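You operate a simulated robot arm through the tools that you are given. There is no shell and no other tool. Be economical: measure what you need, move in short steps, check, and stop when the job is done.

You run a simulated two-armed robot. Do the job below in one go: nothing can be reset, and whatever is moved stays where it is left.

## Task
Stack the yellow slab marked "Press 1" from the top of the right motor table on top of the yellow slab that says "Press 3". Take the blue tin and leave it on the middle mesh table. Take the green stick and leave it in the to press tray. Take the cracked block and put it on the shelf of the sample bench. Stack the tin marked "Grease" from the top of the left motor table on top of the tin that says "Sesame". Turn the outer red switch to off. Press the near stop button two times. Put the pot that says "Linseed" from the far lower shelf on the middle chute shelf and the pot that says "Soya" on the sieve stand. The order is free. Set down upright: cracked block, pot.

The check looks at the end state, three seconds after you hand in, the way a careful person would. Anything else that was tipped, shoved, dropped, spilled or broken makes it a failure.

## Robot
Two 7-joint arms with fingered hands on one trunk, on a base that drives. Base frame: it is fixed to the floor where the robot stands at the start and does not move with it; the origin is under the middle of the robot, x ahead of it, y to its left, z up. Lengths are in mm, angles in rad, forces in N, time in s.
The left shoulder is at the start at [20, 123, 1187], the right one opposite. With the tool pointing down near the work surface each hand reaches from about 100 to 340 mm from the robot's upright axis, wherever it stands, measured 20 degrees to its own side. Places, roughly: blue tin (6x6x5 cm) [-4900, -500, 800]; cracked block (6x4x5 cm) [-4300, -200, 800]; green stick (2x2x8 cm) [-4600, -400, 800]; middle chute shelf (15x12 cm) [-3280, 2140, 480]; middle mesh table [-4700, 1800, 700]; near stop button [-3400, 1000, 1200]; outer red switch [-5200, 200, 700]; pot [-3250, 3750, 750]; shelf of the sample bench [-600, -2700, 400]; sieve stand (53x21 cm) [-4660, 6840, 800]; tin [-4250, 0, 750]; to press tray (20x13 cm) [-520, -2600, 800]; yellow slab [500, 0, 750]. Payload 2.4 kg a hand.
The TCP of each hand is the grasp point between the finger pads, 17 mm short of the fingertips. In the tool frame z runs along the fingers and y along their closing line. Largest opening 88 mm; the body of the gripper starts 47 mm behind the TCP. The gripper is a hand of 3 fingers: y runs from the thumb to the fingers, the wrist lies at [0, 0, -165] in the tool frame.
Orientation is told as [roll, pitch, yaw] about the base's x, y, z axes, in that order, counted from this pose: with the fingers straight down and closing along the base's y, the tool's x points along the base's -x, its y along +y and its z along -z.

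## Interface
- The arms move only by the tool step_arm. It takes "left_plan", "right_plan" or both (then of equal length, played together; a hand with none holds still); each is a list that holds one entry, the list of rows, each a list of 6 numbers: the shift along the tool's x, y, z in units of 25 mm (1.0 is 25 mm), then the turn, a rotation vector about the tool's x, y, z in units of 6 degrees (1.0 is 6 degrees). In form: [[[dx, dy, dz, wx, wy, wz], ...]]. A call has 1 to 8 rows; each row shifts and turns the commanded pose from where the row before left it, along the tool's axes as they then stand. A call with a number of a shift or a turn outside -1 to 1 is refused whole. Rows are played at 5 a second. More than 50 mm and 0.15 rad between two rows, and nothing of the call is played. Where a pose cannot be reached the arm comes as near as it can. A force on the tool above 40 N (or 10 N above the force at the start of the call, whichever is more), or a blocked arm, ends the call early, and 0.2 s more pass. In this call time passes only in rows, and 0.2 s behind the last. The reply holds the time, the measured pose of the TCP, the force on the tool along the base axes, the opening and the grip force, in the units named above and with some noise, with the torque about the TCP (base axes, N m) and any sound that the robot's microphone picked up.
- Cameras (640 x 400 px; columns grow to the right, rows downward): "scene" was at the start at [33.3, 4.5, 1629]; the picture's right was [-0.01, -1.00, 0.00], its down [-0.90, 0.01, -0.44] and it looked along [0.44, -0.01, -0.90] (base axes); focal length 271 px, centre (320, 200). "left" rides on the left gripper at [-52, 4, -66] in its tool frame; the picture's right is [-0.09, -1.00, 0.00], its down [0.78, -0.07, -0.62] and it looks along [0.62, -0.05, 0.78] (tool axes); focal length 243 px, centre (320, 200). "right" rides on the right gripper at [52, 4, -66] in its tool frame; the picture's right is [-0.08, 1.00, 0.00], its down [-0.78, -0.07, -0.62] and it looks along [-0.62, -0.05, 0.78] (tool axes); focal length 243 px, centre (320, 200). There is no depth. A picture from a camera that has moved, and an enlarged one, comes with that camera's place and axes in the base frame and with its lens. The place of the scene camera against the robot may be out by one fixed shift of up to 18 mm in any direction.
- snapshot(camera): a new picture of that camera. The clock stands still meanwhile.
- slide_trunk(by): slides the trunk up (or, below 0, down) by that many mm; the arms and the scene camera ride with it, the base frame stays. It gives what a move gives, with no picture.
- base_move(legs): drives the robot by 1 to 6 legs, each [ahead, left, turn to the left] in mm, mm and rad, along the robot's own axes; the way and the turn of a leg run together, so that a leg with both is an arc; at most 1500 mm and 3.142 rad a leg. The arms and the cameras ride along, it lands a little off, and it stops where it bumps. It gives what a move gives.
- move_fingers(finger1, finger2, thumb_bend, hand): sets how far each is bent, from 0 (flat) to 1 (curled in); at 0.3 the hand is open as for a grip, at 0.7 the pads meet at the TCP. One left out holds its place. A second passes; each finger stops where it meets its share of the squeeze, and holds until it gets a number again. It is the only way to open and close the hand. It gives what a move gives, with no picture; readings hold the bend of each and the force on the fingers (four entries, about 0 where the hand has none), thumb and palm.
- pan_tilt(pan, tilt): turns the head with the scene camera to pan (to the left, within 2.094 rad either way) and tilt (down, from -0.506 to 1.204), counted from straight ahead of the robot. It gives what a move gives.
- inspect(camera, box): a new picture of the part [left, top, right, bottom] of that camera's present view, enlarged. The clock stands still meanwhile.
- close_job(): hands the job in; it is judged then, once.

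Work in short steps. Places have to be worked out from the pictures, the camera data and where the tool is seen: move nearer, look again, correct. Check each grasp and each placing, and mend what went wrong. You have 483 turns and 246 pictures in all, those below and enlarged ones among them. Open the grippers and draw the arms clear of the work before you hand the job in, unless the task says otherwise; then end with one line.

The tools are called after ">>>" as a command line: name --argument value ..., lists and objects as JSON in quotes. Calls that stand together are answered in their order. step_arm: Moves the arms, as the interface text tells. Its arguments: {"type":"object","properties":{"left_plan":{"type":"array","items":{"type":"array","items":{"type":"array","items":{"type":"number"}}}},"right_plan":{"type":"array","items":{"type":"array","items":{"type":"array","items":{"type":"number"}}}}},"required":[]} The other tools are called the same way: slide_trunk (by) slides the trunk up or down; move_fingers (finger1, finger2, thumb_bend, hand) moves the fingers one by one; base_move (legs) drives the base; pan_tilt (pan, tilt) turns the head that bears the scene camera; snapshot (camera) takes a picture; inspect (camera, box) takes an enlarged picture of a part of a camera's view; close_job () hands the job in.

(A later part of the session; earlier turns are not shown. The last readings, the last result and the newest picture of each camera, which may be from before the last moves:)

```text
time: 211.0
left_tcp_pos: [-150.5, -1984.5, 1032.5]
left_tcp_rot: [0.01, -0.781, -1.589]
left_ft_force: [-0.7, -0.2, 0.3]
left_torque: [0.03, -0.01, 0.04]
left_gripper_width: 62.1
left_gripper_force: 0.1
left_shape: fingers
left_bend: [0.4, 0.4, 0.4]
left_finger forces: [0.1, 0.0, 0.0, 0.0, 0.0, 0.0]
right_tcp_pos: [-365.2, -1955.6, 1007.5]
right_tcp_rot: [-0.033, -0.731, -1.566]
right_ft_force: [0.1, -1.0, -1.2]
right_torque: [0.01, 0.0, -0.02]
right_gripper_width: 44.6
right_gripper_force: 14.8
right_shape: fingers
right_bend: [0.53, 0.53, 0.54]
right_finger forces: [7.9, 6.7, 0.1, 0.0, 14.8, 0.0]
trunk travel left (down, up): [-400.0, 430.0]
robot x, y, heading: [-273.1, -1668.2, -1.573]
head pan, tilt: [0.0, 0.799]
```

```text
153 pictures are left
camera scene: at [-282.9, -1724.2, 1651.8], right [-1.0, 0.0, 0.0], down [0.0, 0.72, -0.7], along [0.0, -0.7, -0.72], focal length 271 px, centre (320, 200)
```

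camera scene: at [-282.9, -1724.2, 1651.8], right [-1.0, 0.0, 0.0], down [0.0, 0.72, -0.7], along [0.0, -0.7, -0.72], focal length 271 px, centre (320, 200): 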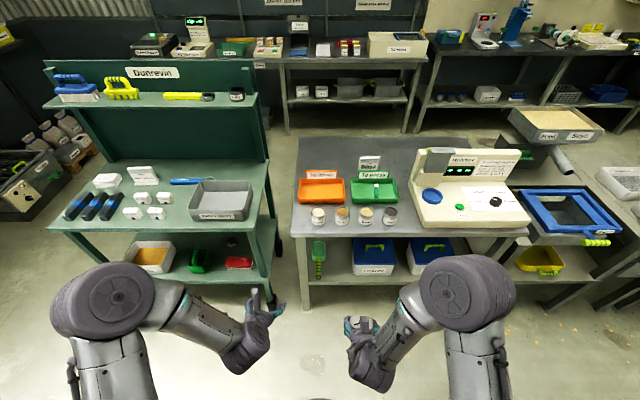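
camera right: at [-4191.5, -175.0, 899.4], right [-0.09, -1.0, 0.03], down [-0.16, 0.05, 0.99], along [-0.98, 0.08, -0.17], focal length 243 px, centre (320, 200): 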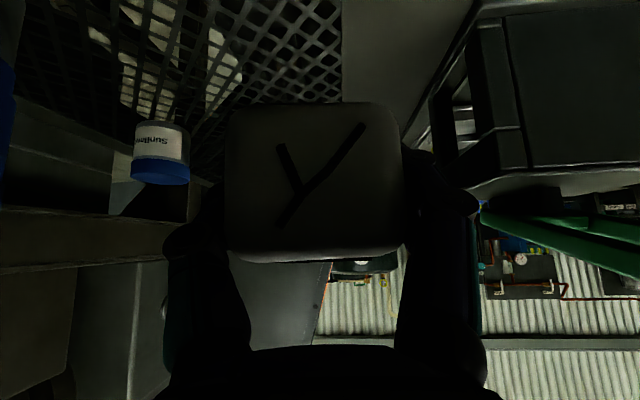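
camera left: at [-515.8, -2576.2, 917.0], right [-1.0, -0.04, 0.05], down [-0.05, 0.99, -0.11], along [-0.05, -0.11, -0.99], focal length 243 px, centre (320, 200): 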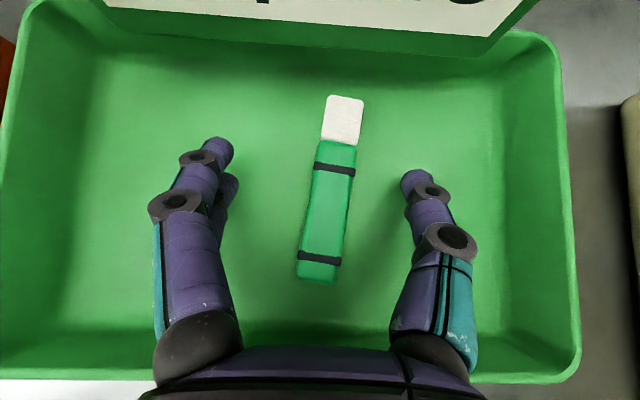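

Free shelf space seems to be between the torch (x of about -280) and the Linseed bin (x < -424). I untilt the left hand, lower the trunk fully here, and look under the bench with the right camera.

>>> step_arm --left_plan '[[[0, 0, 0, 0, 0.9375, 0], [0, 0, 0, 0, 0.9375, 0], [0, 0, 0, 0, 0.9375, 0], [0, 0, 0, 0, 0.9375, 0], [0, 0, 0, 0, 0.9375, 0], [0, 0, 0, 0, 0.9375, 0], [0, 0, 0, 0, 0.9375, 0], [0, 0, 0, 0, 0.9375, 0]]]'

>>> slide_trunk --by -395

>>> snapshot --camera "right"

>>> snapshot --camera "scene"

```text
time: 212.8
left_tcp_pos: [-151.7, -1984.3, 1033.0]
left_tcp_rot: [0.004, 0.009, -1.583]
left_ft_force: [-1.0, 0.9, -0.1]
left_torque: [-0.01, 0.01, -0.03]
left_gripper_width: 62.1
left_gripper_force: 0.1
left_shape: fingers
left_bend: [0.4, 0.4, 0.4]
left_finger forces: [0.1, 0.1, 0.0, 0.1, 0.0, 0.1]
right_tcp_pos: [-365.2, -1954.9, 1007.0]
right_tcp_rot: [-0.032, -0.733, -1.568]
right_ft_force: [0.9, 0.2, -1.1]
right_torque: [0.0, 0.01, 0.02]
right_gripper_width: 44.8
right_gripper_force: 15.0
right_shape: fingers
right_bend: [0.53, 0.53, 0.54]
right_finger forces: [7.9, 6.7, 0.0, 0.1, 14.6, 0.1]
trunk travel left (down, up): [-400.0, 430.0]
robot x, y, heading: [-271.0, -1664.8, -1.576]
head pan, tilt: [0.0, 0.799]
```

```text
time: 216.6
left_tcp_pos: [-150.8, -1984.9, 637.8]
left_tcp_rot: [0.004, 0.005, -1.581]
left_ft_force: [-0.2, 0.0, 0.7]
left_torque: [0.01, 0.03, 0.0]
left_gripper_width: 62.4
left_gripper_force: 0.0
left_shape: fingers
left_bend: [0.4, 0.4, 0.4]
left_finger forces: [0.0, 0.0, 0.1, 0.0, 0.0, 0.0]
right_tcp_pos: [-365.4, -1955.0, 612.4]
right_tcp_rot: [-0.031, -0.731, -1.568]
right_ft_force: [0.4, -0.5, -0.8]
right_torque: [0.02, -0.03, 0.03]
right_gripper_width: 44.5
right_gripper_force: 14.7
right_shape: fingers
right_bend: [0.53, 0.53, 0.54]
right_finger forces: [7.9, 6.7, 0.2, 0.0, 14.6, 0.0]
trunk travel left (down, up): [-5.0, 825.0]
robot x, y, heading: [-276.0, -1668.6, -1.57]
head pan, tilt: [0.0, 0.799]
```

```text
152 pictures are left
camera right: at [-359.2, -1872.0, 626.2], right [1.0, -0.08, 0.03], down [-0.05, -0.16, 0.99], along [-0.07, -0.98, -0.17], focal length 243 px, centre (320, 200)
```

right: 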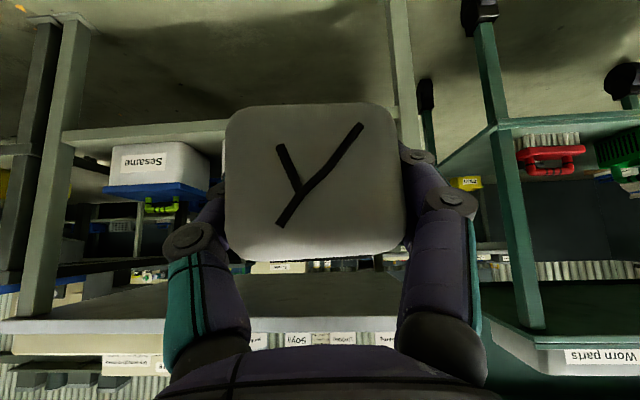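

```text
151 pictures are left
camera scene: at [-282.9, -1724.1, 1256.8], right [-1.0, 0.0, 0.0], down [0.0, 0.72, -0.7], along [0.0, -0.7, -0.72], focal length 271 px, centre (320, 200)
```

scene: 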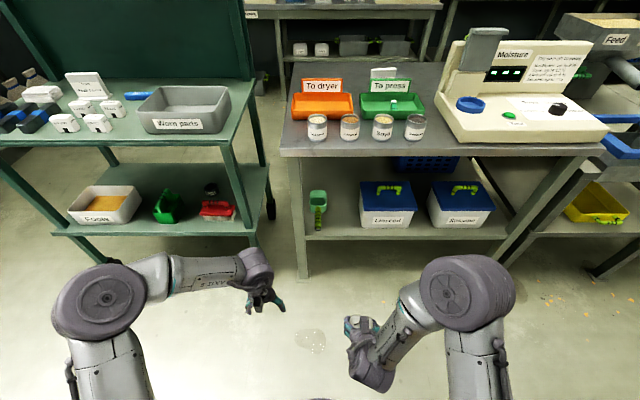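

The shelf gap between scoop and Linseed bin is about 126 mm wide, centred near x -378, front edge y of about -2356. I lower the right hand to about z 465 here and then drive ahead to just before the edge.

>>> step_arm --right_plan '[[[0.668, 0, 0.744, 0, 0, 0], [0.668, 0, 0.744, 0, 0, 0], [0.668, 0, 0.744, 0, 0, 0], [0.668, 0, 0.744, 0, 0, 0], [0.668, 0, 0.744, 0, 0, 0], [0.668, 0, 0.744, 0, 0, 0]]]' --left_plan '[[[0.7, 0, -0.5, 0, 0, 0], [0.7, 0, -0.5, 0, 0, 0], [0.7, 0, -0.5, 0, 0, 0], [0.7, 0, -0.5, 0, 0, 0], [0.7, 0, -0.5, 0, 0, 0], [0.7, 0, -0.5, 0, 0, 0]]]'

>>> inspect --camera "scene" --box '[280, 160, 440, 260]'

```text
time: 218.0
left_tcp_pos: [-150.4, -1879.9, 713.9]
left_tcp_rot: [0.007, 0.005, -1.583]
left_ft_force: [0.0, 0.2, 0.8]
left_torque: [0.01, 0.0, 0.01]
left_gripper_width: 61.9
left_gripper_force: 0.0
left_shape: fingers
left_bend: [0.4, 0.4, 0.4]
left_finger forces: [0.0, 0.0, 0.0, 0.0, 0.0, 0.1]
right_tcp_pos: [-366.8, -1957.0, 461.4]
right_tcp_rot: [-0.03, -0.732, -1.568]
right_ft_force: [-0.6, -0.2, -1.3]
right_torque: [0.03, -0.01, -0.01]
right_gripper_width: 44.4
right_gripper_force: 14.8
right_shape: fingers
right_bend: [0.53, 0.53, 0.54]
right_finger forces: [7.7, 6.8, 0.0, 0.0, 14.5, 0.0]
trunk travel left (down, up): [-5.0, 825.0]
robot x, y, heading: [-272.2, -1664.8, -1.576]
head pan, tilt: [0.0, 0.799]
```

```text
4.00 times, centred on (360, 210) of scene
camera zoom: at [-282.9, -1724.1, 1256.8], right [-1.0, 0.0, 0.0], down [0.0, 0.72, -0.7], along [0.0, -0.7, -0.72], focal length 1082 px, centre (160, 160)
```

zoom: 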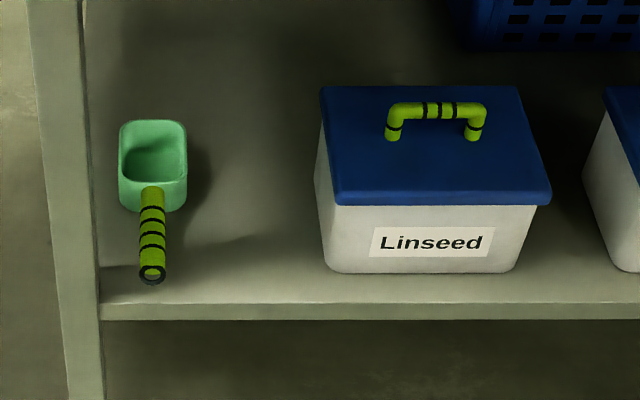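

Lane centre is about x -368 and the block belongs near y -2410. I drive 340 mm ahead and recheck.

>>> base_move --legs '[[335, 0, 0.0]]'

>>> snapshot --camera "scene"

>>> snapshot --camera "right"

```text
time: 220.2
left_tcp_pos: [-150.4, -2209.9, 712.6]
left_tcp_rot: [0.003, 0.005, -1.584]
left_ft_force: [1.1, 0.2, 0.0]
left_torque: [-0.02, -0.01, 0.02]
left_gripper_width: 62.3
left_gripper_force: 0.0
left_shape: fingers
left_bend: [0.4, 0.4, 0.4]
left_finger forces: [0.0, 0.0, 0.1, 0.0, 0.1, 0.1]
right_tcp_pos: [-367.8, -2287.6, 462.0]
right_tcp_rot: [-0.029, -0.731, -1.567]
right_ft_force: [-0.3, -1.6, -1.0]
right_torque: [0.03, 0.01, -0.02]
right_gripper_width: 44.7
right_gripper_force: 15.1
right_shape: fingers
right_bend: [0.53, 0.53, 0.54]
right_finger forces: [7.8, 6.7, 0.1, 0.1, 14.6, 0.0]
trunk travel left (down, up): [-5.0, 825.0]
robot x, y, heading: [-272.3, -1998.6, -1.569]
head pan, tilt: [0.0, 0.799]
```

```text
149 pictures are left
camera scene: at [-283.3, -2054.8, 1256.8], right [-1.0, 0.0, 0.0], down [0.0, 0.72, -0.7], along [0.0, -0.7, -0.72], focal length 271 px, centre (320, 200)
```

scene: 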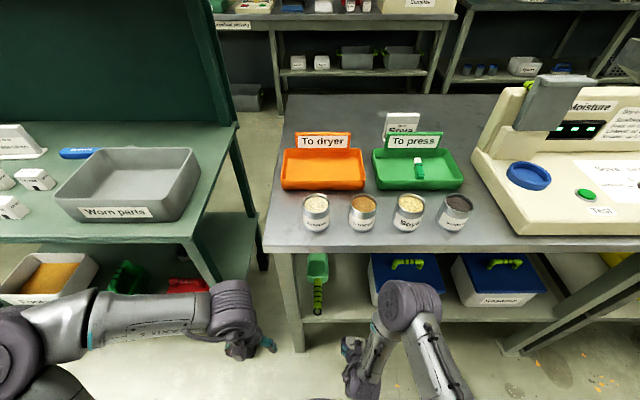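

```text
148 pictures are left
camera right: at [-361.9, -2204.1, 474.7], right [1.0, -0.08, 0.03], down [-0.05, -0.16, 0.99], along [-0.07, -0.98, -0.17], focal length 243 px, centre (320, 200)
```

right: 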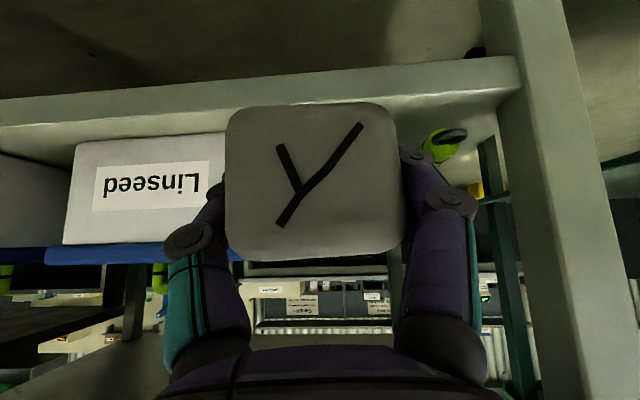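

The elbow rides forward near the bench edge, so I back the base 70 mm. The arm then works straighter, with the elbow farther from the bench top.

>>> base_move --legs '[[-70, 0, 0.0]]'

>>> step_arm --right_plan '[[[-0.726, 0, 0.652, 0, 0, 0], [-0.726, 0, 0.652, 0, 0, 0], [-0.726, 0, 0.652, 0, 0, 0], [-0.726, 0, 0.652, 0, 0, 0]]]'

>>> snapshot --camera "scene"

>>> snapshot --camera "right"

```text
time: 221.2
left_tcp_pos: [-150.0, -2140.8, 712.6]
left_tcp_rot: [0.006, 0.006, -1.582]
left_ft_force: [-0.4, -0.5, -1.0]
left_torque: [0.02, 0.02, -0.07]
left_gripper_width: 62.0
left_gripper_force: 0.1
left_shape: fingers
left_bend: [0.4, 0.4, 0.4]
left_finger forces: [0.0, 0.0, 0.0, 0.0, 0.0, 0.0]
right_tcp_pos: [-367.1, -2216.0, 460.2]
right_tcp_rot: [-0.031, -0.732, -1.57]
right_ft_force: [-0.1, -0.6, -1.3]
right_torque: [-0.02, -0.02, -0.01]
right_gripper_width: 44.8
right_gripper_force: 14.8
right_shape: fingers
right_bend: [0.53, 0.53, 0.54]
right_finger forces: [7.8, 6.8, 0.0, 0.0, 14.6, 0.0]
trunk travel left (down, up): [-5.0, 825.0]
robot x, y, heading: [-276.4, -1927.1, -1.571]
head pan, tilt: [0.0, 0.799]
```

```text
time: 222.2
left_tcp_pos: [-150.3, -2139.7, 713.8]
left_tcp_rot: [0.005, 0.005, -1.583]
left_ft_force: [-0.6, 0.4, -0.1]
left_torque: [-0.02, 0.02, -0.01]
left_gripper_width: 62.0
left_gripper_force: 0.0
left_shape: fingers
left_bend: [0.4, 0.4, 0.4]
left_finger forces: [0.0, 0.1, 0.0, 0.1, 0.0, 0.0]
right_tcp_pos: [-368.7, -2315.5, 461.1]
right_tcp_rot: [-0.032, -0.731, -1.568]
right_ft_force: [0.1, 0.4, -1.2]
right_torque: [-0.02, 0.0, 0.0]
right_gripper_width: 44.4
right_gripper_force: 14.5
right_shape: fingers
right_bend: [0.53, 0.53, 0.54]
right_finger forces: [7.8, 6.7, 0.0, 0.0, 14.6, 0.0]
trunk travel left (down, up): [-5.0, 825.0]
robot x, y, heading: [-272.5, -1931.0, -1.574]
head pan, tilt: [0.0, 0.799]
```

```text
147 pictures are left
camera scene: at [-283.2, -1985.0, 1256.8], right [-1.0, 0.0, 0.0], down [0.0, 0.72, -0.7], along [0.0, -0.7, -0.72], focal length 271 px, centre (320, 200)
```

scene: 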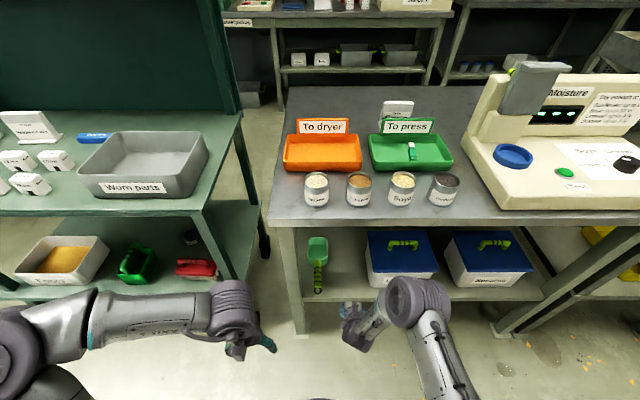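

```text
146 pictures are left
camera right: at [-363.1, -2231.6, 474.2], right [1.0, -0.08, 0.03], down [-0.05, -0.16, 0.99], along [-0.07, -0.98, -0.17], focal length 243 px, centre (320, 200)
```

right: 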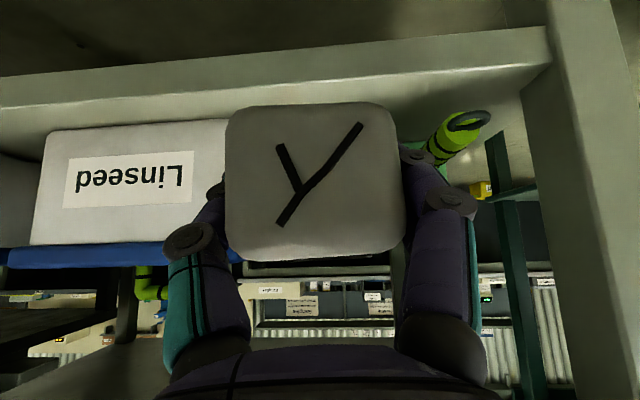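

Elbow is well clear and the lane is centred. I move forward 95 mm over the shelf.

>>> step_arm --right_plan '[[[-0.707, 0, 0.635, 0, 0, 0], [-0.707, 0, 0.635, 0, 0, 0], [-0.707, 0, 0.635, 0, 0, 0], [-0.707, 0, 0.635, 0, 0, 0]]]'

>>> snapshot --camera "right"

>>> snapshot --camera "scene"

```text
time: 223.2
left_tcp_pos: [-150.5, -2140.3, 713.8]
left_tcp_rot: [0.005, 0.006, -1.582]
left_ft_force: [0.7, 0.6, -0.3]
left_torque: [-0.03, -0.01, 0.0]
left_gripper_width: 62.2
left_gripper_force: 0.1
left_shape: fingers
left_bend: [0.4, 0.4, 0.4]
left_finger forces: [0.0, 0.0, 0.0, 0.0, 0.0, 0.1]
right_tcp_pos: [-371.6, -2408.8, 459.2]
right_tcp_rot: [-0.031, -0.731, -1.57]
right_ft_force: [-1.2, 0.3, -0.4]
right_torque: [-0.01, 0.01, 0.02]
right_gripper_width: 44.7
right_gripper_force: 14.7
right_shape: fingers
right_bend: [0.53, 0.53, 0.54]
right_finger forces: [7.8, 6.7, 0.0, 0.0, 14.5, 0.0]
trunk travel left (down, up): [-5.0, 825.0]
robot x, y, heading: [-275.1, -1929.4, -1.574]
head pan, tilt: [0.0, 0.799]
```

```text
145 pictures are left
camera right: at [-366.1, -2325.7, 473.1], right [1.0, -0.08, 0.03], down [-0.05, -0.17, 0.98], along [-0.07, -0.98, -0.17], focal length 243 px, centre (320, 200)
```

right: 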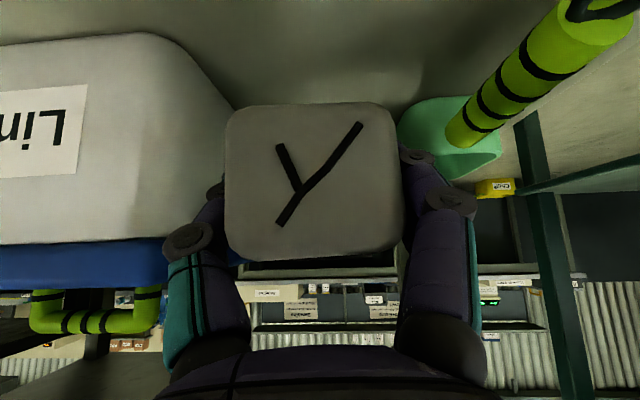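

```text
144 pictures are left
camera scene: at [-283.2, -1985.1, 1256.8], right [-1.0, 0.0, 0.0], down [0.0, 0.72, -0.7], along [0.0, -0.7, -0.72], focal length 271 px, centre (320, 200)
```

scene: 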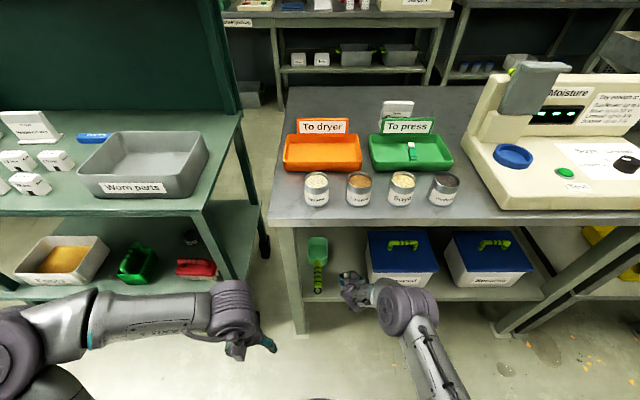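

The block hangs over the shelf, clear of bin and scoop. I lower gently to contact.

>>> step_arm --right_plan '[[[0.187, 0, 0.208, 0, 0, 0], [0.187, 0, 0.208, 0, 0, 0], [0.187, 0, 0.208, 0, 0, 0], [0.08, 0, 0.09, 0, 0, 0], [0.08, 0, 0.09, 0, 0, 0]]]'

```text
time: 224.4
left_tcp_pos: [-150.8, -2141.0, 713.7]
left_tcp_rot: [0.006, 0.005, -1.583]
left_ft_force: [0.3, 0.1, 0.2]
left_torque: [0.01, -0.02, 0.01]
left_gripper_width: 62.4
left_gripper_force: 0.1
left_shape: fingers
left_bend: [0.4, 0.4, 0.4]
left_finger forces: [0.0, 0.0, 0.0, 0.0, 0.0, 0.0]
right_tcp_pos: [-373.1, -2409.5, 433.4]
right_tcp_rot: [-0.029, -0.73, -1.568]
right_ft_force: [0.5, -0.4, -0.7]
right_torque: [0.01, -0.02, 0.0]
right_gripper_width: 44.4
right_gripper_force: 14.9
right_shape: fingers
right_bend: [0.53, 0.53, 0.54]
right_finger forces: [7.8, 6.7, 0.0, 0.1, 14.5, 0.1]
trunk travel left (down, up): [-5.0, 825.0]
robot x, y, heading: [-275.6, -1931.4, -1.567]
head pan, tilt: [0.0, 0.799]
```

>>> step_arm --right_plan '[[[0.08, 0, 0.09, 0, 0, 0], [0.08, 0, 0.09, 0, 0, 0], [0.08, 0, 0.09, 0, 0, 0], [0.08, 0, 0.09, 0, 0, 0]]]'

>>> snapshot --camera "right"

```text
time: 225.4
left_tcp_pos: [-151.1, -2140.4, 713.7]
left_tcp_rot: [0.003, 0.005, -1.584]
left_ft_force: [0.0, 0.0, 0.3]
left_torque: [0.01, 0.0, 0.0]
left_gripper_width: 61.9
left_gripper_force: 0.0
left_shape: fingers
left_bend: [0.4, 0.4, 0.4]
left_finger forces: [0.0, 0.1, 0.0, 0.0, 0.0, 0.0]
right_tcp_pos: [-371.8, -2410.0, 421.5]
right_tcp_rot: [-0.031, -0.732, -1.568]
right_ft_force: [-0.1, 0.2, -1.2]
right_torque: [0.04, -0.03, 0.02]
right_gripper_width: 44.5
right_gripper_force: 14.2
right_shape: fingers
right_bend: [0.53, 0.53, 0.54]
right_finger forces: [7.9, 6.7, 0.0, 0.1, 14.5, 0.0]
trunk travel left (down, up): [-5.0, 825.0]
robot x, y, heading: [-272.8, -1928.9, -1.573]
head pan, tilt: [0.0, 0.799]
```

```text
143 pictures are left
camera right: at [-366.3, -2326.6, 435.3], right [1.0, -0.08, 0.03], down [-0.05, -0.17, 0.99], along [-0.07, -0.98, -0.17], focal length 243 px, centre (320, 200)
```

right: 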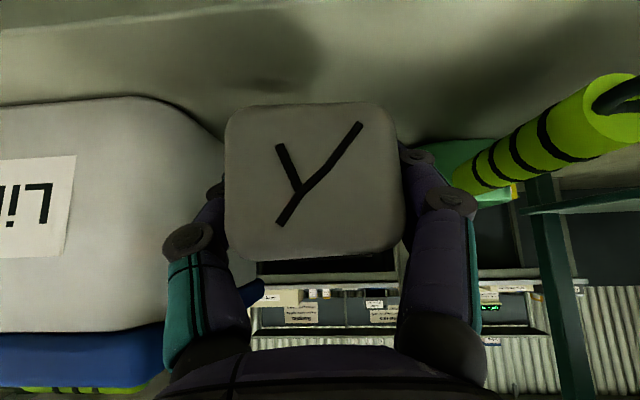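

>>> step_arm --right_plan '[[[0.08, 0, 0.09, 0, 0, 0], [0.08, 0, 0.09, 0, 0, 0], [0.08, 0, 0.09, 0, 0, 0], [0.08, 0, 0.09, 0, 0, 0], [0.08, 0, 0.09, 0, 0, 0]]]'

```text
time: 226.6
left_tcp_pos: [-151.0, -2141.8, 714.5]
left_tcp_rot: [0.003, 0.006, -1.582]
left_ft_force: [0.3, 0.1, -0.4]
left_torque: [-0.02, -0.01, -0.03]
left_gripper_width: 61.8
left_gripper_force: 0.0
left_shape: fingers
left_bend: [0.4, 0.4, 0.4]
left_finger forces: [0.1, 0.0, 0.1, 0.0, 0.0, 0.1]
right_tcp_pos: [-372.3, -2411.1, 408.1]
right_tcp_rot: [-0.029, -0.733, -1.57]
right_ft_force: [0.3, -0.5, -0.5]
right_torque: [0.01, -0.05, 0.01]
right_gripper_width: 45.0
right_gripper_force: 14.7
right_shape: fingers
right_bend: [0.53, 0.53, 0.54]
right_finger forces: [7.8, 6.8, 0.0, 0.1, 14.5, 0.0]
trunk travel left (down, up): [-5.0, 825.0]
robot x, y, heading: [-273.7, -1926.2, -1.577]
head pan, tilt: [0.0, 0.799]
```

No contact yet at z 408. I look before going further.

>>> snapshot --camera "right"

>>> inspect --camera "scene" --box '[290, 220, 430, 330]'

```text
142 pictures are left
camera right: at [-366.9, -2326.9, 421.1], right [1.0, -0.08, 0.03], down [-0.05, -0.16, 0.99], along [-0.07, -0.98, -0.17], focal length 243 px, centre (320, 200)
```

right: 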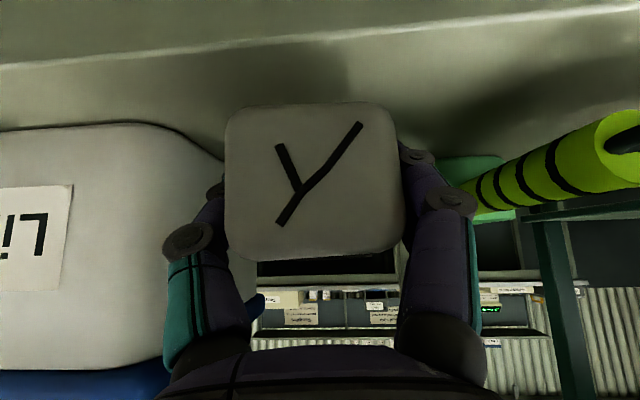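

```text
3.64 times, centred on (360, 275) of scene
camera zoom: at [-283.2, -1985.1, 1256.8], right [-1.0, 0.0, 0.0], down [0.0, 0.72, -0.7], along [0.0, -0.7, -0.72], focal length 984 px, centre (174, -73)
```

zoom: 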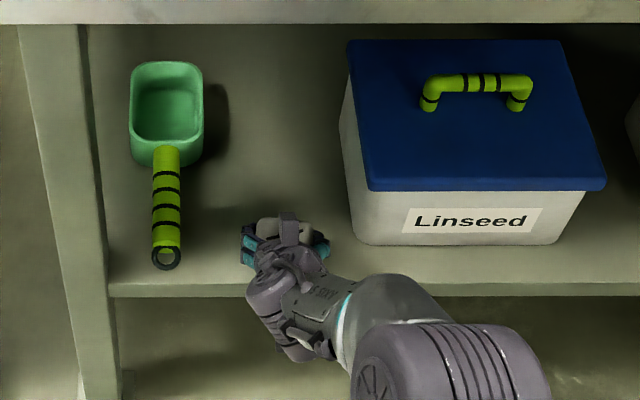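

Shelf top looks to be nearer z 375. I continue down in small steps.

>>> step_arm --right_plan '[[[0.053, 0, 0.06, 0, 0, 0], [0.053, 0, 0.06, 0, 0, 0], [0.053, 0, 0.06, 0, 0, 0], [0.053, 0, 0.06, 0, 0, 0]]]'

```text
time: 227.6
left_tcp_pos: [-150.9, -2141.7, 712.1]
left_tcp_rot: [0.005, 0.006, -1.584]
left_ft_force: [0.0, -0.3, 0.6]
left_torque: [0.03, -0.04, -0.04]
left_gripper_width: 61.9
left_gripper_force: 0.1
left_shape: fingers
left_bend: [0.4, 0.4, 0.4]
left_finger forces: [0.0, 0.0, 0.0, 0.1, 0.1, 0.0]
right_tcp_pos: [-372.2, -2410.5, 399.8]
right_tcp_rot: [-0.032, -0.73, -1.568]
right_ft_force: [0.4, 0.3, -1.5]
right_torque: [-0.03, 0.0, 0.02]
right_gripper_width: 44.4
right_gripper_force: 14.0
right_shape: fingers
right_bend: [0.53, 0.53, 0.54]
right_finger forces: [7.8, 6.8, 0.0, 0.0, 14.5, 0.0]
trunk travel left (down, up): [-5.0, 825.0]
robot x, y, heading: [-275.0, -1926.6, -1.57]
head pan, tilt: [0.0, 0.799]
```

>>> step_arm --right_plan '[[[0.053, 0, 0.06, 0, 0, 0], [0.053, 0, 0.06, 0, 0, 0], [0.053, 0, 0.06, 0, 0, 0], [0.053, 0, 0.06, 0, 0, 0], [0.053, 0, 0.06, 0, 0, 0]]]'

>>> snapshot --camera "right"

```text
time: 228.8
left_tcp_pos: [-150.3, -2141.9, 713.2]
left_tcp_rot: [0.005, 0.005, -1.585]
left_ft_force: [0.7, -0.3, 0.3]
left_torque: [0.02, 0.0, 0.01]
left_gripper_width: 62.0
left_gripper_force: 0.0
left_shape: fingers
left_bend: [0.4, 0.4, 0.4]
left_finger forces: [0.0, 0.0, 0.0, 0.1, 0.0, 0.1]
right_tcp_pos: [-372.9, -2409.7, 388.8]
right_tcp_rot: [-0.028, -0.731, -1.57]
right_ft_force: [0.5, 0.2, -0.7]
right_torque: [-0.01, -0.04, 0.04]
right_gripper_width: 44.6
right_gripper_force: 14.5
right_shape: fingers
right_bend: [0.53, 0.53, 0.54]
right_finger forces: [7.8, 6.7, 0.0, 0.0, 14.4, 0.0]
trunk travel left (down, up): [-5.0, 825.0]
robot x, y, heading: [-274.8, -1931.7, -1.568]
head pan, tilt: [0.0, 0.799]
```

```text
140 pictures are left
camera right: at [-367.7, -2326.8, 403.6], right [1.0, -0.08, 0.03], down [-0.05, -0.16, 0.99], along [-0.07, -0.98, -0.17], focal length 243 px, centre (320, 200)
```

right: 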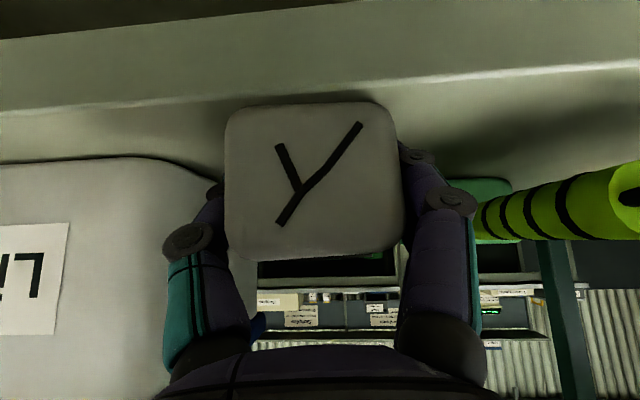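

>>> step_arm --right_plan '[[[0.053, 0, 0.06, 0, 0, 0], [0.053, 0, 0.06, 0, 0, 0], [0.053, 0, 0.06, 0, 0, 0], [0.053, 0, 0.06, 0, 0, 0], [0.053, 0, 0.06, 0, 0, 0]]]'

```text
time: 230.2
left_tcp_pos: [-151.2, -2139.0, 713.8]
left_tcp_rot: [0.005, 0.003, -1.584]
left_ft_force: [0.2, 0.0, -1.1]
left_torque: [0.02, -0.01, -0.01]
left_gripper_width: 61.9
left_gripper_force: 0.1
left_shape: fingers
left_bend: [0.4, 0.4, 0.4]
left_finger forces: [0.0, 0.0, 0.0, 0.0, 0.1, 0.1]
right_tcp_pos: [-373.3, -2413.7, 384.7]
right_tcp_rot: [-0.031, -0.744, -1.567]
right_ft_force: [-3.2, 11.5, 24.3]
right_torque: [0.13, -0.2, 0.13]
right_gripper_width: 44.6
right_gripper_force: 20.5
right_shape: fingers
right_bend: [0.55, 0.56, 0.56]
right_finger forces: [8.1, 7.6, 0.1, 0.0, 25.2, 0.0]
trunk travel left (down, up): [-5.0, 825.0]
robot x, y, heading: [-274.3, -1933.4, -1.571]
head pan, tilt: [0.0, 0.799]
stopped in row 5 (right hand): the force on the tool passed its limit at 40 N (the readings are from after the stop); the commanded pose is now the measured one
```

Contact made (a bit firm). I ease up 3 mm and look.

>>> step_arm --right_plan '[[[-0.053, 0, -0.06, 0, 0, 0]]]'

>>> snapshot --camera "right"

>>> inspect --camera "scene" --box '[290, 220, 430, 330]'

```text
time: 230.6
left_tcp_pos: [-149.7, -2139.9, 713.6]
left_tcp_rot: [0.004, 0.003, -1.582]
left_ft_force: [1.2, -0.1, -0.4]
left_torque: [0.02, -0.02, 0.01]
left_gripper_width: 62.2
left_gripper_force: 0.0
left_shape: fingers
left_bend: [0.4, 0.4, 0.4]
left_finger forces: [0.0, 0.0, 0.0, 0.0, 0.0, 0.0]
right_tcp_pos: [-372.0, -2412.6, 385.0]
right_tcp_rot: [-0.031, -0.741, -1.569]
right_ft_force: [-3.3, 7.1, 19.3]
right_torque: [0.08, -0.26, 0.14]
right_gripper_width: 45.0
right_gripper_force: 19.4
right_shape: fingers
right_bend: [0.56, 0.57, 0.56]
right_finger forces: [8.1, 7.4, 0.0, 0.0, 23.6, 0.0]
trunk travel left (down, up): [-5.0, 825.0]
robot x, y, heading: [-275.2, -1929.9, -1.574]
head pan, tilt: [0.0, 0.799]
```

```text
139 pictures are left
camera right: at [-367.1, -2328.3, 398.2], right [1.0, -0.08, 0.03], down [-0.05, -0.16, 0.99], along [-0.07, -0.98, -0.16], focal length 243 px, centre (320, 200)
```

right: 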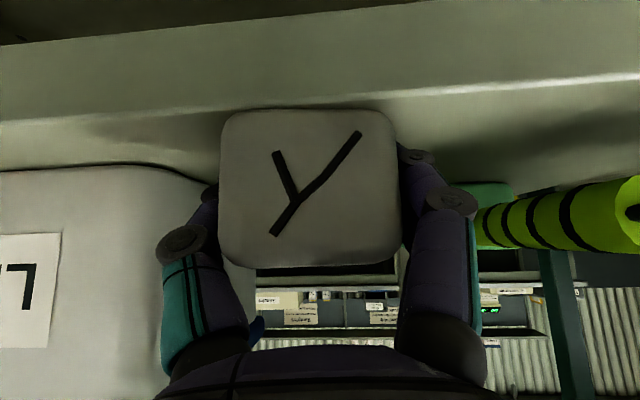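

```text
3.64 times, centred on (360, 275) of scene
camera zoom: at [-283.2, -1983.0, 1256.8], right [-1.0, 0.0, 0.0], down [0.0, 0.72, -0.7], along [0.0, -0.7, -0.72], focal length 984 px, centre (174, -73)
```

zoom: 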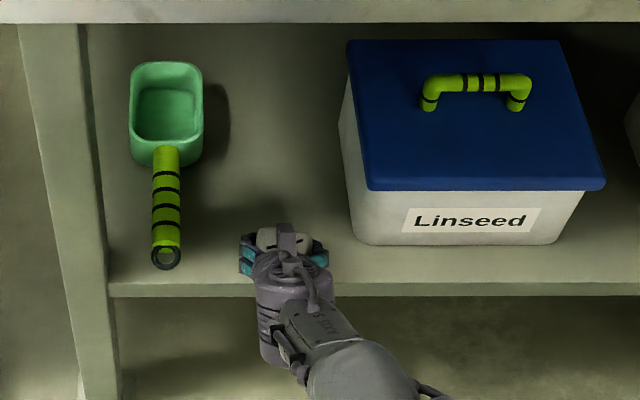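

>>> step_arm --right_plan '[[[-0.053, 0, -0.06, 0, 0, 0], [-0.053, 0, -0.06, 0, 0, 0]]]'

```text
time: 231.2
left_tcp_pos: [-150.8, -2140.2, 714.1]
left_tcp_rot: [0.004, 0.005, -1.584]
left_ft_force: [-1.5, -0.2, 0.5]
left_torque: [-0.02, -0.04, -0.03]
left_gripper_width: 62.3
left_gripper_force: 0.1
left_shape: fingers
left_bend: [0.4, 0.4, 0.4]
left_finger forces: [0.1, 0.1, 0.1, 0.0, 0.0, 0.1]
right_tcp_pos: [-372.2, -2411.1, 386.6]
right_tcp_rot: [-0.029, -0.736, -1.568]
right_ft_force: [-0.2, 0.5, 1.8]
right_torque: [0.02, -0.01, 0.06]
right_gripper_width: 44.7
right_gripper_force: 15.0
right_shape: fingers
right_bend: [0.55, 0.56, 0.55]
right_finger forces: [7.5, 7.0, 0.1, 0.1, 15.5, 0.1]
trunk travel left (down, up): [-5.0, 825.0]
robot x, y, heading: [-275.2, -1928.3, -1.573]
head pan, tilt: [0.0, 0.799]
```

Now only 2 N remains, so the block rests on the shelf. I open slightly, staying clear of the bin and scoop.

>>> move_fingers --hand "right" --finger1 0.44 --finger2 0.44 --thumb_bend 0.44

>>> snapshot --camera "right"

```text
time: 232.2
left_tcp_pos: [-149.6, -2141.7, 714.8]
left_tcp_rot: [0.005, 0.005, -1.583]
left_ft_force: [-0.2, -0.1, 0.5]
left_torque: [-0.04, 0.0, 0.0]
left_gripper_width: 62.1
left_gripper_force: 0.1
left_shape: fingers
left_bend: [0.4, 0.4, 0.4]
left_finger forces: [0.0, 0.0, 0.0, 0.1, 0.0, 0.0]
right_tcp_pos: [-373.3, -2411.6, 389.3]
right_tcp_rot: [-0.031, -0.739, -1.567]
right_ft_force: [-1.0, 0.4, 0.3]
right_torque: [0.01, 0.0, 0.0]
right_gripper_width: 54.0
right_gripper_force: 0.3
right_shape: fingers
right_bend: [0.44, 0.44, 0.44]
right_finger forces: [0.6, 0.1, 0.0, 0.0, 0.3, 0.0]
trunk travel left (down, up): [-5.0, 825.0]
robot x, y, heading: [-274.9, -1929.5, -1.572]
head pan, tilt: [0.0, 0.799]
```

```text
137 pictures are left
camera right: at [-366.7, -2328.4, 401.7], right [1.0, -0.08, 0.03], down [-0.05, -0.16, 0.99], along [-0.07, -0.98, -0.16], focal length 243 px, centre (320, 200)
```

right: 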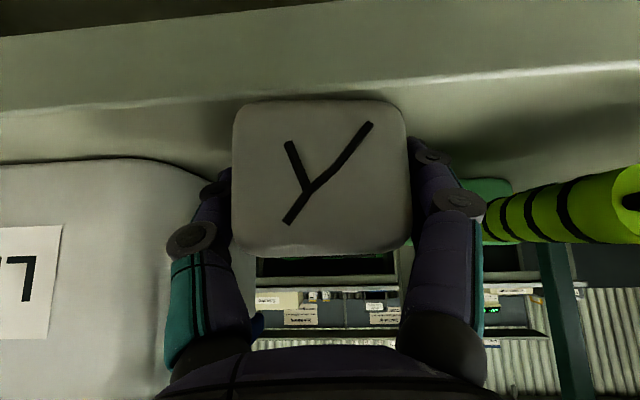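

The block stands free. I open a bit more and withdraw straight back.

>>> move_fingers --hand "right" --finger1 0.39 --finger2 0.39 --thumb_bend 0.39

>>> step_arm --right_plan '[[[0.372, 0, -0.334, 0, 0, 0], [0.744, 0, -0.668, 0, 0, 0], [0.744, 0, -0.668, 0, 0, 0], [0.744, 0, -0.668, 0, 0, 0], [0.744, 0, -0.668, 0, 0, 0], [0.744, 0, -0.668, 0, 0, 0], [0.744, 0, -0.668, 0, 0, 0]]]'

>>> snapshot --camera "right"

>>> inspect --camera "scene" --box '[290, 220, 430, 330]'

```text
time: 233.2
left_tcp_pos: [-151.1, -2141.7, 713.6]
left_tcp_rot: [0.005, 0.004, -1.582]
left_ft_force: [-0.6, 0.4, -0.1]
left_torque: [-0.01, 0.01, 0.04]
left_gripper_width: 62.2
left_gripper_force: 0.1
left_shape: fingers
left_bend: [0.4, 0.4, 0.4]
left_finger forces: [0.0, 0.0, 0.0, 0.0, 0.1, 0.0]
right_tcp_pos: [-372.6, -2412.5, 388.5]
right_tcp_rot: [-0.033, -0.739, -1.567]
right_ft_force: [-0.1, -0.2, 0.3]
right_torque: [-0.01, 0.03, -0.01]
right_gripper_width: 64.3
right_gripper_force: 0.2
right_shape: fingers
right_bend: [0.39, 0.39, 0.39]
right_finger forces: [0.0, 0.0, 0.0, 0.0, 0.0, 0.1]
trunk travel left (down, up): [-5.0, 825.0]
robot x, y, heading: [-273.9, -1931.4, -1.571]
head pan, tilt: [0.0, 0.799]
```

```text
time: 234.8
left_tcp_pos: [-151.0, -2140.9, 714.5]
left_tcp_rot: [0.006, 0.006, -1.585]
left_ft_force: [0.3, 0.8, -0.4]
left_torque: [0.01, 0.0, -0.01]
left_gripper_width: 62.1
left_gripper_force: 0.0
left_shape: fingers
left_bend: [0.4, 0.4, 0.4]
left_finger forces: [0.0, 0.0, 0.0, 0.1, 0.0, 0.0]
right_tcp_pos: [-368.6, -2247.6, 388.7]
right_tcp_rot: [-0.029, -0.739, -1.567]
right_ft_force: [0.4, 0.2, -0.5]
right_torque: [-0.02, 0.01, -0.01]
right_gripper_width: 65.0
right_gripper_force: 0.1
right_shape: fingers
right_bend: [0.39, 0.39, 0.39]
right_finger forces: [0.1, 0.1, 0.0, 0.1, 0.0, 0.0]
right hand out of reach, approached as far as the arm can: row 1
trunk travel left (down, up): [-5.0, 825.0]
robot x, y, heading: [-273.0, -1930.3, -1.576]
head pan, tilt: [0.0, 0.799]
```

```text
136 pictures are left
camera right: at [-363.7, -2164.3, 401.8], right [1.0, -0.08, 0.03], down [-0.05, -0.16, 0.99], along [-0.07, -0.98, -0.16], focal length 243 px, centre (320, 200)
```

right: 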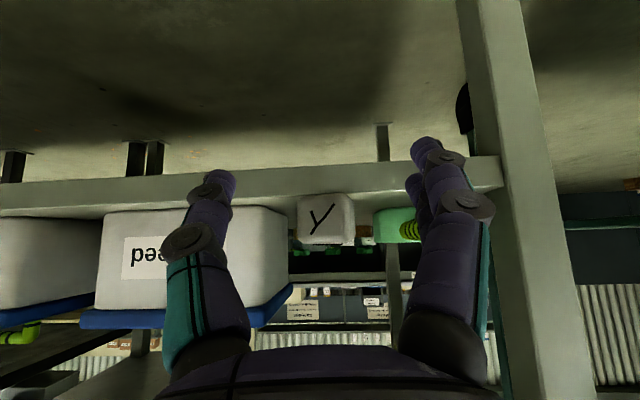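

```text
3.64 times, centred on (360, 275) of scene
camera zoom: at [-283.2, -1985.0, 1256.8], right [-1.0, 0.0, 0.0], down [0.0, 0.72, -0.7], along [0.0, -0.7, -0.72], focal length 984 px, centre (174, -73)
```

zoom: 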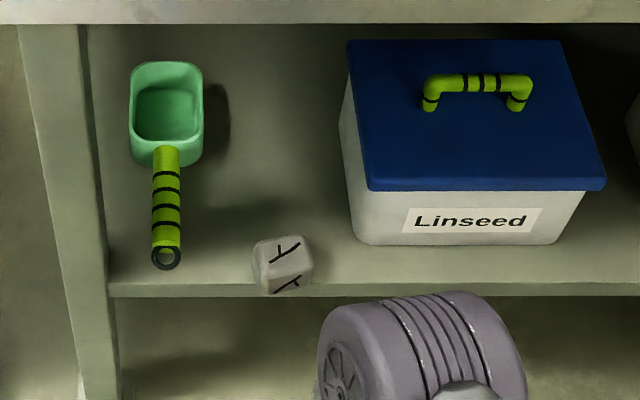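

The block is upright but its near edge overhangs the shelf front by about 9 mm. I'll regrasp it and set it about 35 mm deeper: base 30 mm ahead first.

>>> base_move --legs '[[32, 0, 0.0]]'

>>> step_arm --right_plan '[[[-0.6, 0, 0.54, 0, 0, 0], [-0.744, 0, 0.668, 0, 0, 0], [-0.744, 0, 0.668, 0, 0, 0], [-0.744, 0, 0.668, 0, 0, 0], [-0.6, 0, 0.54, 0, 0, 0]]]'

>>> snapshot --camera "right"

```text
time: 235.6
left_tcp_pos: [-150.0, -2172.2, 714.5]
left_tcp_rot: [0.004, 0.004, -1.583]
left_ft_force: [-0.3, -0.8, -0.1]
left_torque: [0.01, -0.02, -0.01]
left_gripper_width: 62.3
left_gripper_force: 0.0
left_shape: fingers
left_bend: [0.4, 0.4, 0.4]
left_finger forces: [0.0, 0.0, 0.0, 0.0, 0.0, 0.1]
right_tcp_pos: [-370.1, -2279.3, 387.9]
right_tcp_rot: [-0.032, -0.739, -1.566]
right_ft_force: [-0.2, 0.2, 0.1]
right_torque: [-0.04, -0.01, 0.01]
right_gripper_width: 64.7
right_gripper_force: 0.1
right_shape: fingers
right_bend: [0.39, 0.39, 0.39]
right_finger forces: [0.0, 0.0, 0.0, 0.1, 0.0, 0.0]
trunk travel left (down, up): [-5.0, 825.0]
robot x, y, heading: [-274.1, -1962.3, -1.575]
head pan, tilt: [0.0, 0.799]
```

```text
time: 236.8
left_tcp_pos: [-150.8, -2172.5, 713.7]
left_tcp_rot: [0.006, 0.006, -1.583]
left_ft_force: [0.3, 0.2, 0.6]
left_torque: [0.01, -0.02, -0.01]
left_gripper_width: 62.0
left_gripper_force: 0.0
left_shape: fingers
left_bend: [0.4, 0.4, 0.4]
left_finger forces: [0.1, 0.1, 0.0, 0.0, 0.0, 0.1]
right_tcp_pos: [-371.7, -2397.5, 387.8]
right_tcp_rot: [-0.031, -0.737, -1.568]
right_ft_force: [0.1, 0.8, -0.2]
right_torque: [-0.04, 0.01, -0.03]
right_gripper_width: 65.1
right_gripper_force: 0.1
right_shape: fingers
right_bend: [0.39, 0.39, 0.39]
right_finger forces: [0.0, 0.1, 0.1, 0.1, 0.4, 0.1]
trunk travel left (down, up): [-5.0, 825.0]
robot x, y, heading: [-272.4, -1959.0, -1.573]
head pan, tilt: [0.0, 0.799]
```

```text
134 pictures are left
camera right: at [-365.7, -2313.9, 401.5], right [1.0, -0.08, 0.03], down [-0.05, -0.16, 0.99], along [-0.07, -0.98, -0.16], focal length 243 px, centre (320, 200)
```

right: 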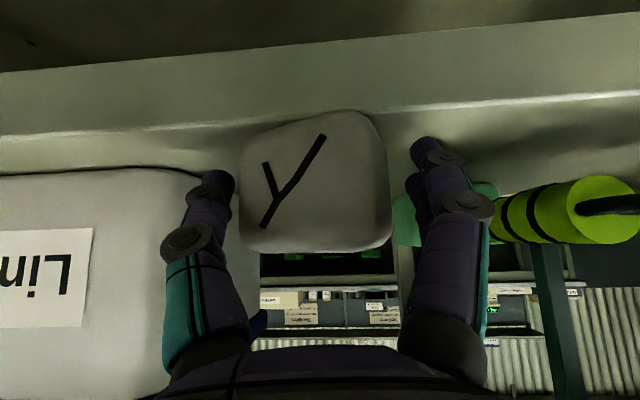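

>>> step_arm --right_plan '[[[-0.36, 0, 0.32, 0, 0, 0]]]'

>>> move_fingers --hand "right" --finger1 0.7 --finger2 0.7 --thumb_bend 0.7

>>> snapshot --camera "right"

```text
time: 237.2
left_tcp_pos: [-150.2, -2173.2, 714.3]
left_tcp_rot: [0.005, 0.004, -1.582]
left_ft_force: [0.2, 0.3, 0.2]
left_torque: [0.02, -0.02, 0.0]
left_gripper_width: 62.4
left_gripper_force: 0.1
left_shape: fingers
left_bend: [0.4, 0.4, 0.4]
left_finger forces: [0.0, 0.0, 0.1, 0.1, 0.0, 0.0]
right_tcp_pos: [-370.8, -2408.6, 388.3]
right_tcp_rot: [-0.03, -0.739, -1.567]
right_ft_force: [-0.3, -0.1, -0.7]
right_torque: [0.0, 0.04, -0.01]
right_gripper_width: 65.3
right_gripper_force: 0.1
right_shape: fingers
right_bend: [0.39, 0.39, 0.39]
right_finger forces: [0.0, 0.0, 0.0, 0.1, 0.4, 0.0]
trunk travel left (down, up): [-5.0, 825.0]
robot x, y, heading: [-272.7, -1963.4, -1.575]
head pan, tilt: [0.0, 0.799]
```

```text
time: 238.2
left_tcp_pos: [-150.4, -2173.0, 713.4]
left_tcp_rot: [0.006, 0.006, -1.583]
left_ft_force: [0.1, -1.4, 0.1]
left_torque: [-0.01, 0.01, -0.04]
left_gripper_width: 62.3
left_gripper_force: 0.2
left_shape: fingers
left_bend: [0.4, 0.4, 0.4]
left_finger forces: [0.0, 0.0, 0.0, 0.0, 0.1, 0.0]
right_tcp_pos: [-371.4, -2408.1, 388.8]
right_tcp_rot: [-0.031, -0.738, -1.567]
right_ft_force: [-1.8, -0.2, 1.2]
right_torque: [0.04, 0.03, 0.04]
right_gripper_width: 54.3
right_gripper_force: 22.7
right_shape: fingers
right_bend: [0.43, 0.54, 0.57]
right_finger forces: [8.5, 14.1, 0.0, 0.1, 22.8, 0.0]
trunk travel left (down, up): [-5.0, 825.0]
robot x, y, heading: [-273.3, -1963.2, -1.572]
head pan, tilt: [0.0, 0.799]
```

```text
133 pictures are left
camera right: at [-365.2, -2325.2, 401.7], right [1.0, -0.08, 0.03], down [-0.05, -0.16, 0.99], along [-0.07, -0.98, -0.16], focal length 243 px, centre (320, 200)
```

right: 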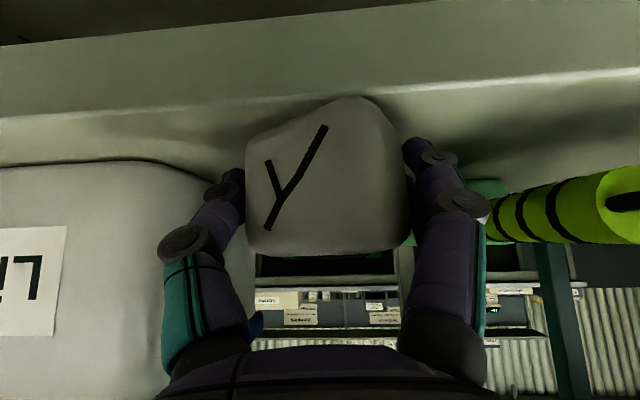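

The block sits turned in the grip but firmly held. I lift 8 mm, go 40 mm deeper and set it down.

>>> step_arm --right_plan '[[[-0.214, 0, -0.238, 0, 0, 0], [-0.744, 0, 0.668, 0, 0, 0], [-0.446, 0, 0.4, 0, 0, 0]]]'

>>> snapshot --camera "right"

>>> inspect --camera "scene" --box '[290, 220, 430, 330]'

```text
time: 239.0
left_tcp_pos: [-151.1, -2174.0, 713.7]
left_tcp_rot: [0.007, 0.005, -1.583]
left_ft_force: [0.3, -0.3, -0.1]
left_torque: [-0.01, 0.03, 0.0]
left_gripper_width: 62.0
left_gripper_force: 0.1
left_shape: fingers
left_bend: [0.4, 0.4, 0.4]
left_finger forces: [0.1, 0.1, 0.0, 0.0, 0.1, 0.0]
right_tcp_pos: [-372.8, -2448.4, 397.1]
right_tcp_rot: [-0.029, -0.738, -1.566]
right_ft_force: [-0.5, 0.6, -0.8]
right_torque: [0.01, 0.0, 0.02]
right_gripper_width: 53.7
right_gripper_force: 21.7
right_shape: fingers
right_bend: [0.43, 0.54, 0.58]
right_finger forces: [7.6, 14.1, 0.0, 0.0, 21.3, 0.0]
trunk travel left (down, up): [-5.0, 825.0]
robot x, y, heading: [-272.5, -1962.5, -1.569]
head pan, tilt: [0.0, 0.799]
```

```text
132 pictures are left
camera right: at [-367.1, -2364.9, 410.5], right [1.0, -0.08, 0.04], down [-0.05, -0.16, 0.99], along [-0.07, -0.98, -0.16], focal length 243 px, centre (320, 200)
```

right: 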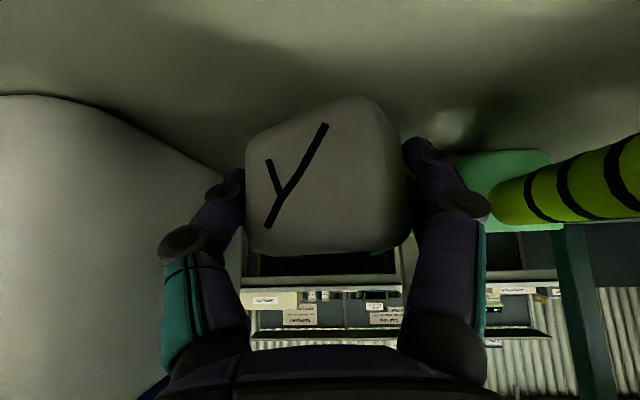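

```text
3.64 times, centred on (360, 275) of scene
camera zoom: at [-283.4, -2017.2, 1256.7], right [-1.0, 0.0, 0.0], down [0.0, 0.72, -0.7], along [0.0, -0.7, -0.72], focal length 984 px, centre (174, -73)
```

zoom: 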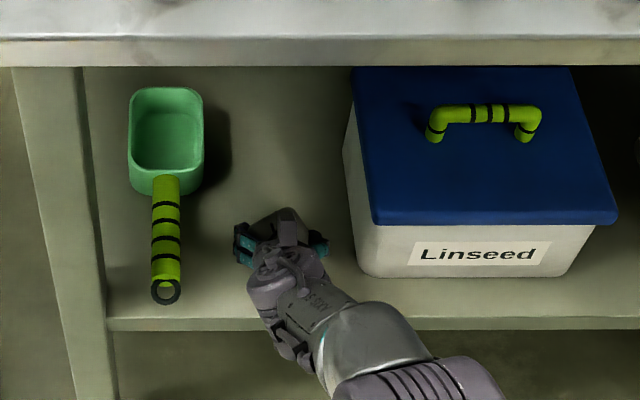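

It's well inside now. I lower to contact in fine steps.

>>> step_arm --right_plan '[[[0.053, 0, 0.06, 0, 0, 0], [0.053, 0, 0.06, 0, 0, 0], [0.053, 0, 0.06, 0, 0, 0], [0.03, 0, 0.03, 0, 0, 0]]]'

```text
time: 240.0
left_tcp_pos: [-151.0, -2173.7, 714.0]
left_tcp_rot: [0.005, 0.004, -1.583]
left_ft_force: [0.0, 0.1, -0.3]
left_torque: [0.01, 0.0, -0.03]
left_gripper_width: 62.1
left_gripper_force: 0.1
left_shape: fingers
left_bend: [0.4, 0.4, 0.4]
left_finger forces: [0.0, 0.0, 0.0, 0.0, 0.0, 0.0]
right_tcp_pos: [-373.0, -2447.5, 390.7]
right_tcp_rot: [-0.032, -0.738, -1.566]
right_ft_force: [0.2, -0.1, -1.1]
right_torque: [0.02, -0.01, 0.02]
right_gripper_width: 53.2
right_gripper_force: 21.4
right_shape: fingers
right_bend: [0.43, 0.54, 0.58]
right_finger forces: [7.6, 14.2, 0.0, 0.0, 21.2, 0.0]
trunk travel left (down, up): [-5.0, 825.0]
robot x, y, heading: [-272.6, -1960.4, -1.57]
head pan, tilt: [0.0, 0.799]
```

>>> step_arm --right_plan '[[[0.03, 0, 0.03, 0, 0, 0], [0.03, 0, 0.03, 0, 0, 0]]]'

```text
time: 240.6
left_tcp_pos: [-150.8, -2172.7, 713.5]
left_tcp_rot: [0.006, 0.006, -1.582]
left_ft_force: [-0.6, -1.0, -0.7]
left_torque: [-0.02, 0.0, -0.02]
left_gripper_width: 62.1
left_gripper_force: 0.0
left_shape: fingers
left_bend: [0.4, 0.4, 0.4]
left_finger forces: [0.0, 0.1, 0.0, 0.1, 0.0, 0.0]
right_tcp_pos: [-372.2, -2447.0, 388.8]
right_tcp_rot: [-0.033, -0.738, -1.565]
right_ft_force: [-0.3, -1.9, 1.2]
right_torque: [0.01, -0.01, 0.04]
right_gripper_width: 53.3
right_gripper_force: 21.9
right_shape: fingers
right_bend: [0.43, 0.54, 0.58]
right_finger forces: [8.3, 13.9, 0.0, 0.0, 21.8, 0.1]
trunk travel left (down, up): [-5.0, 825.0]
robot x, y, heading: [-272.7, -1961.2, -1.567]
head pan, tilt: [0.0, 0.799]
```

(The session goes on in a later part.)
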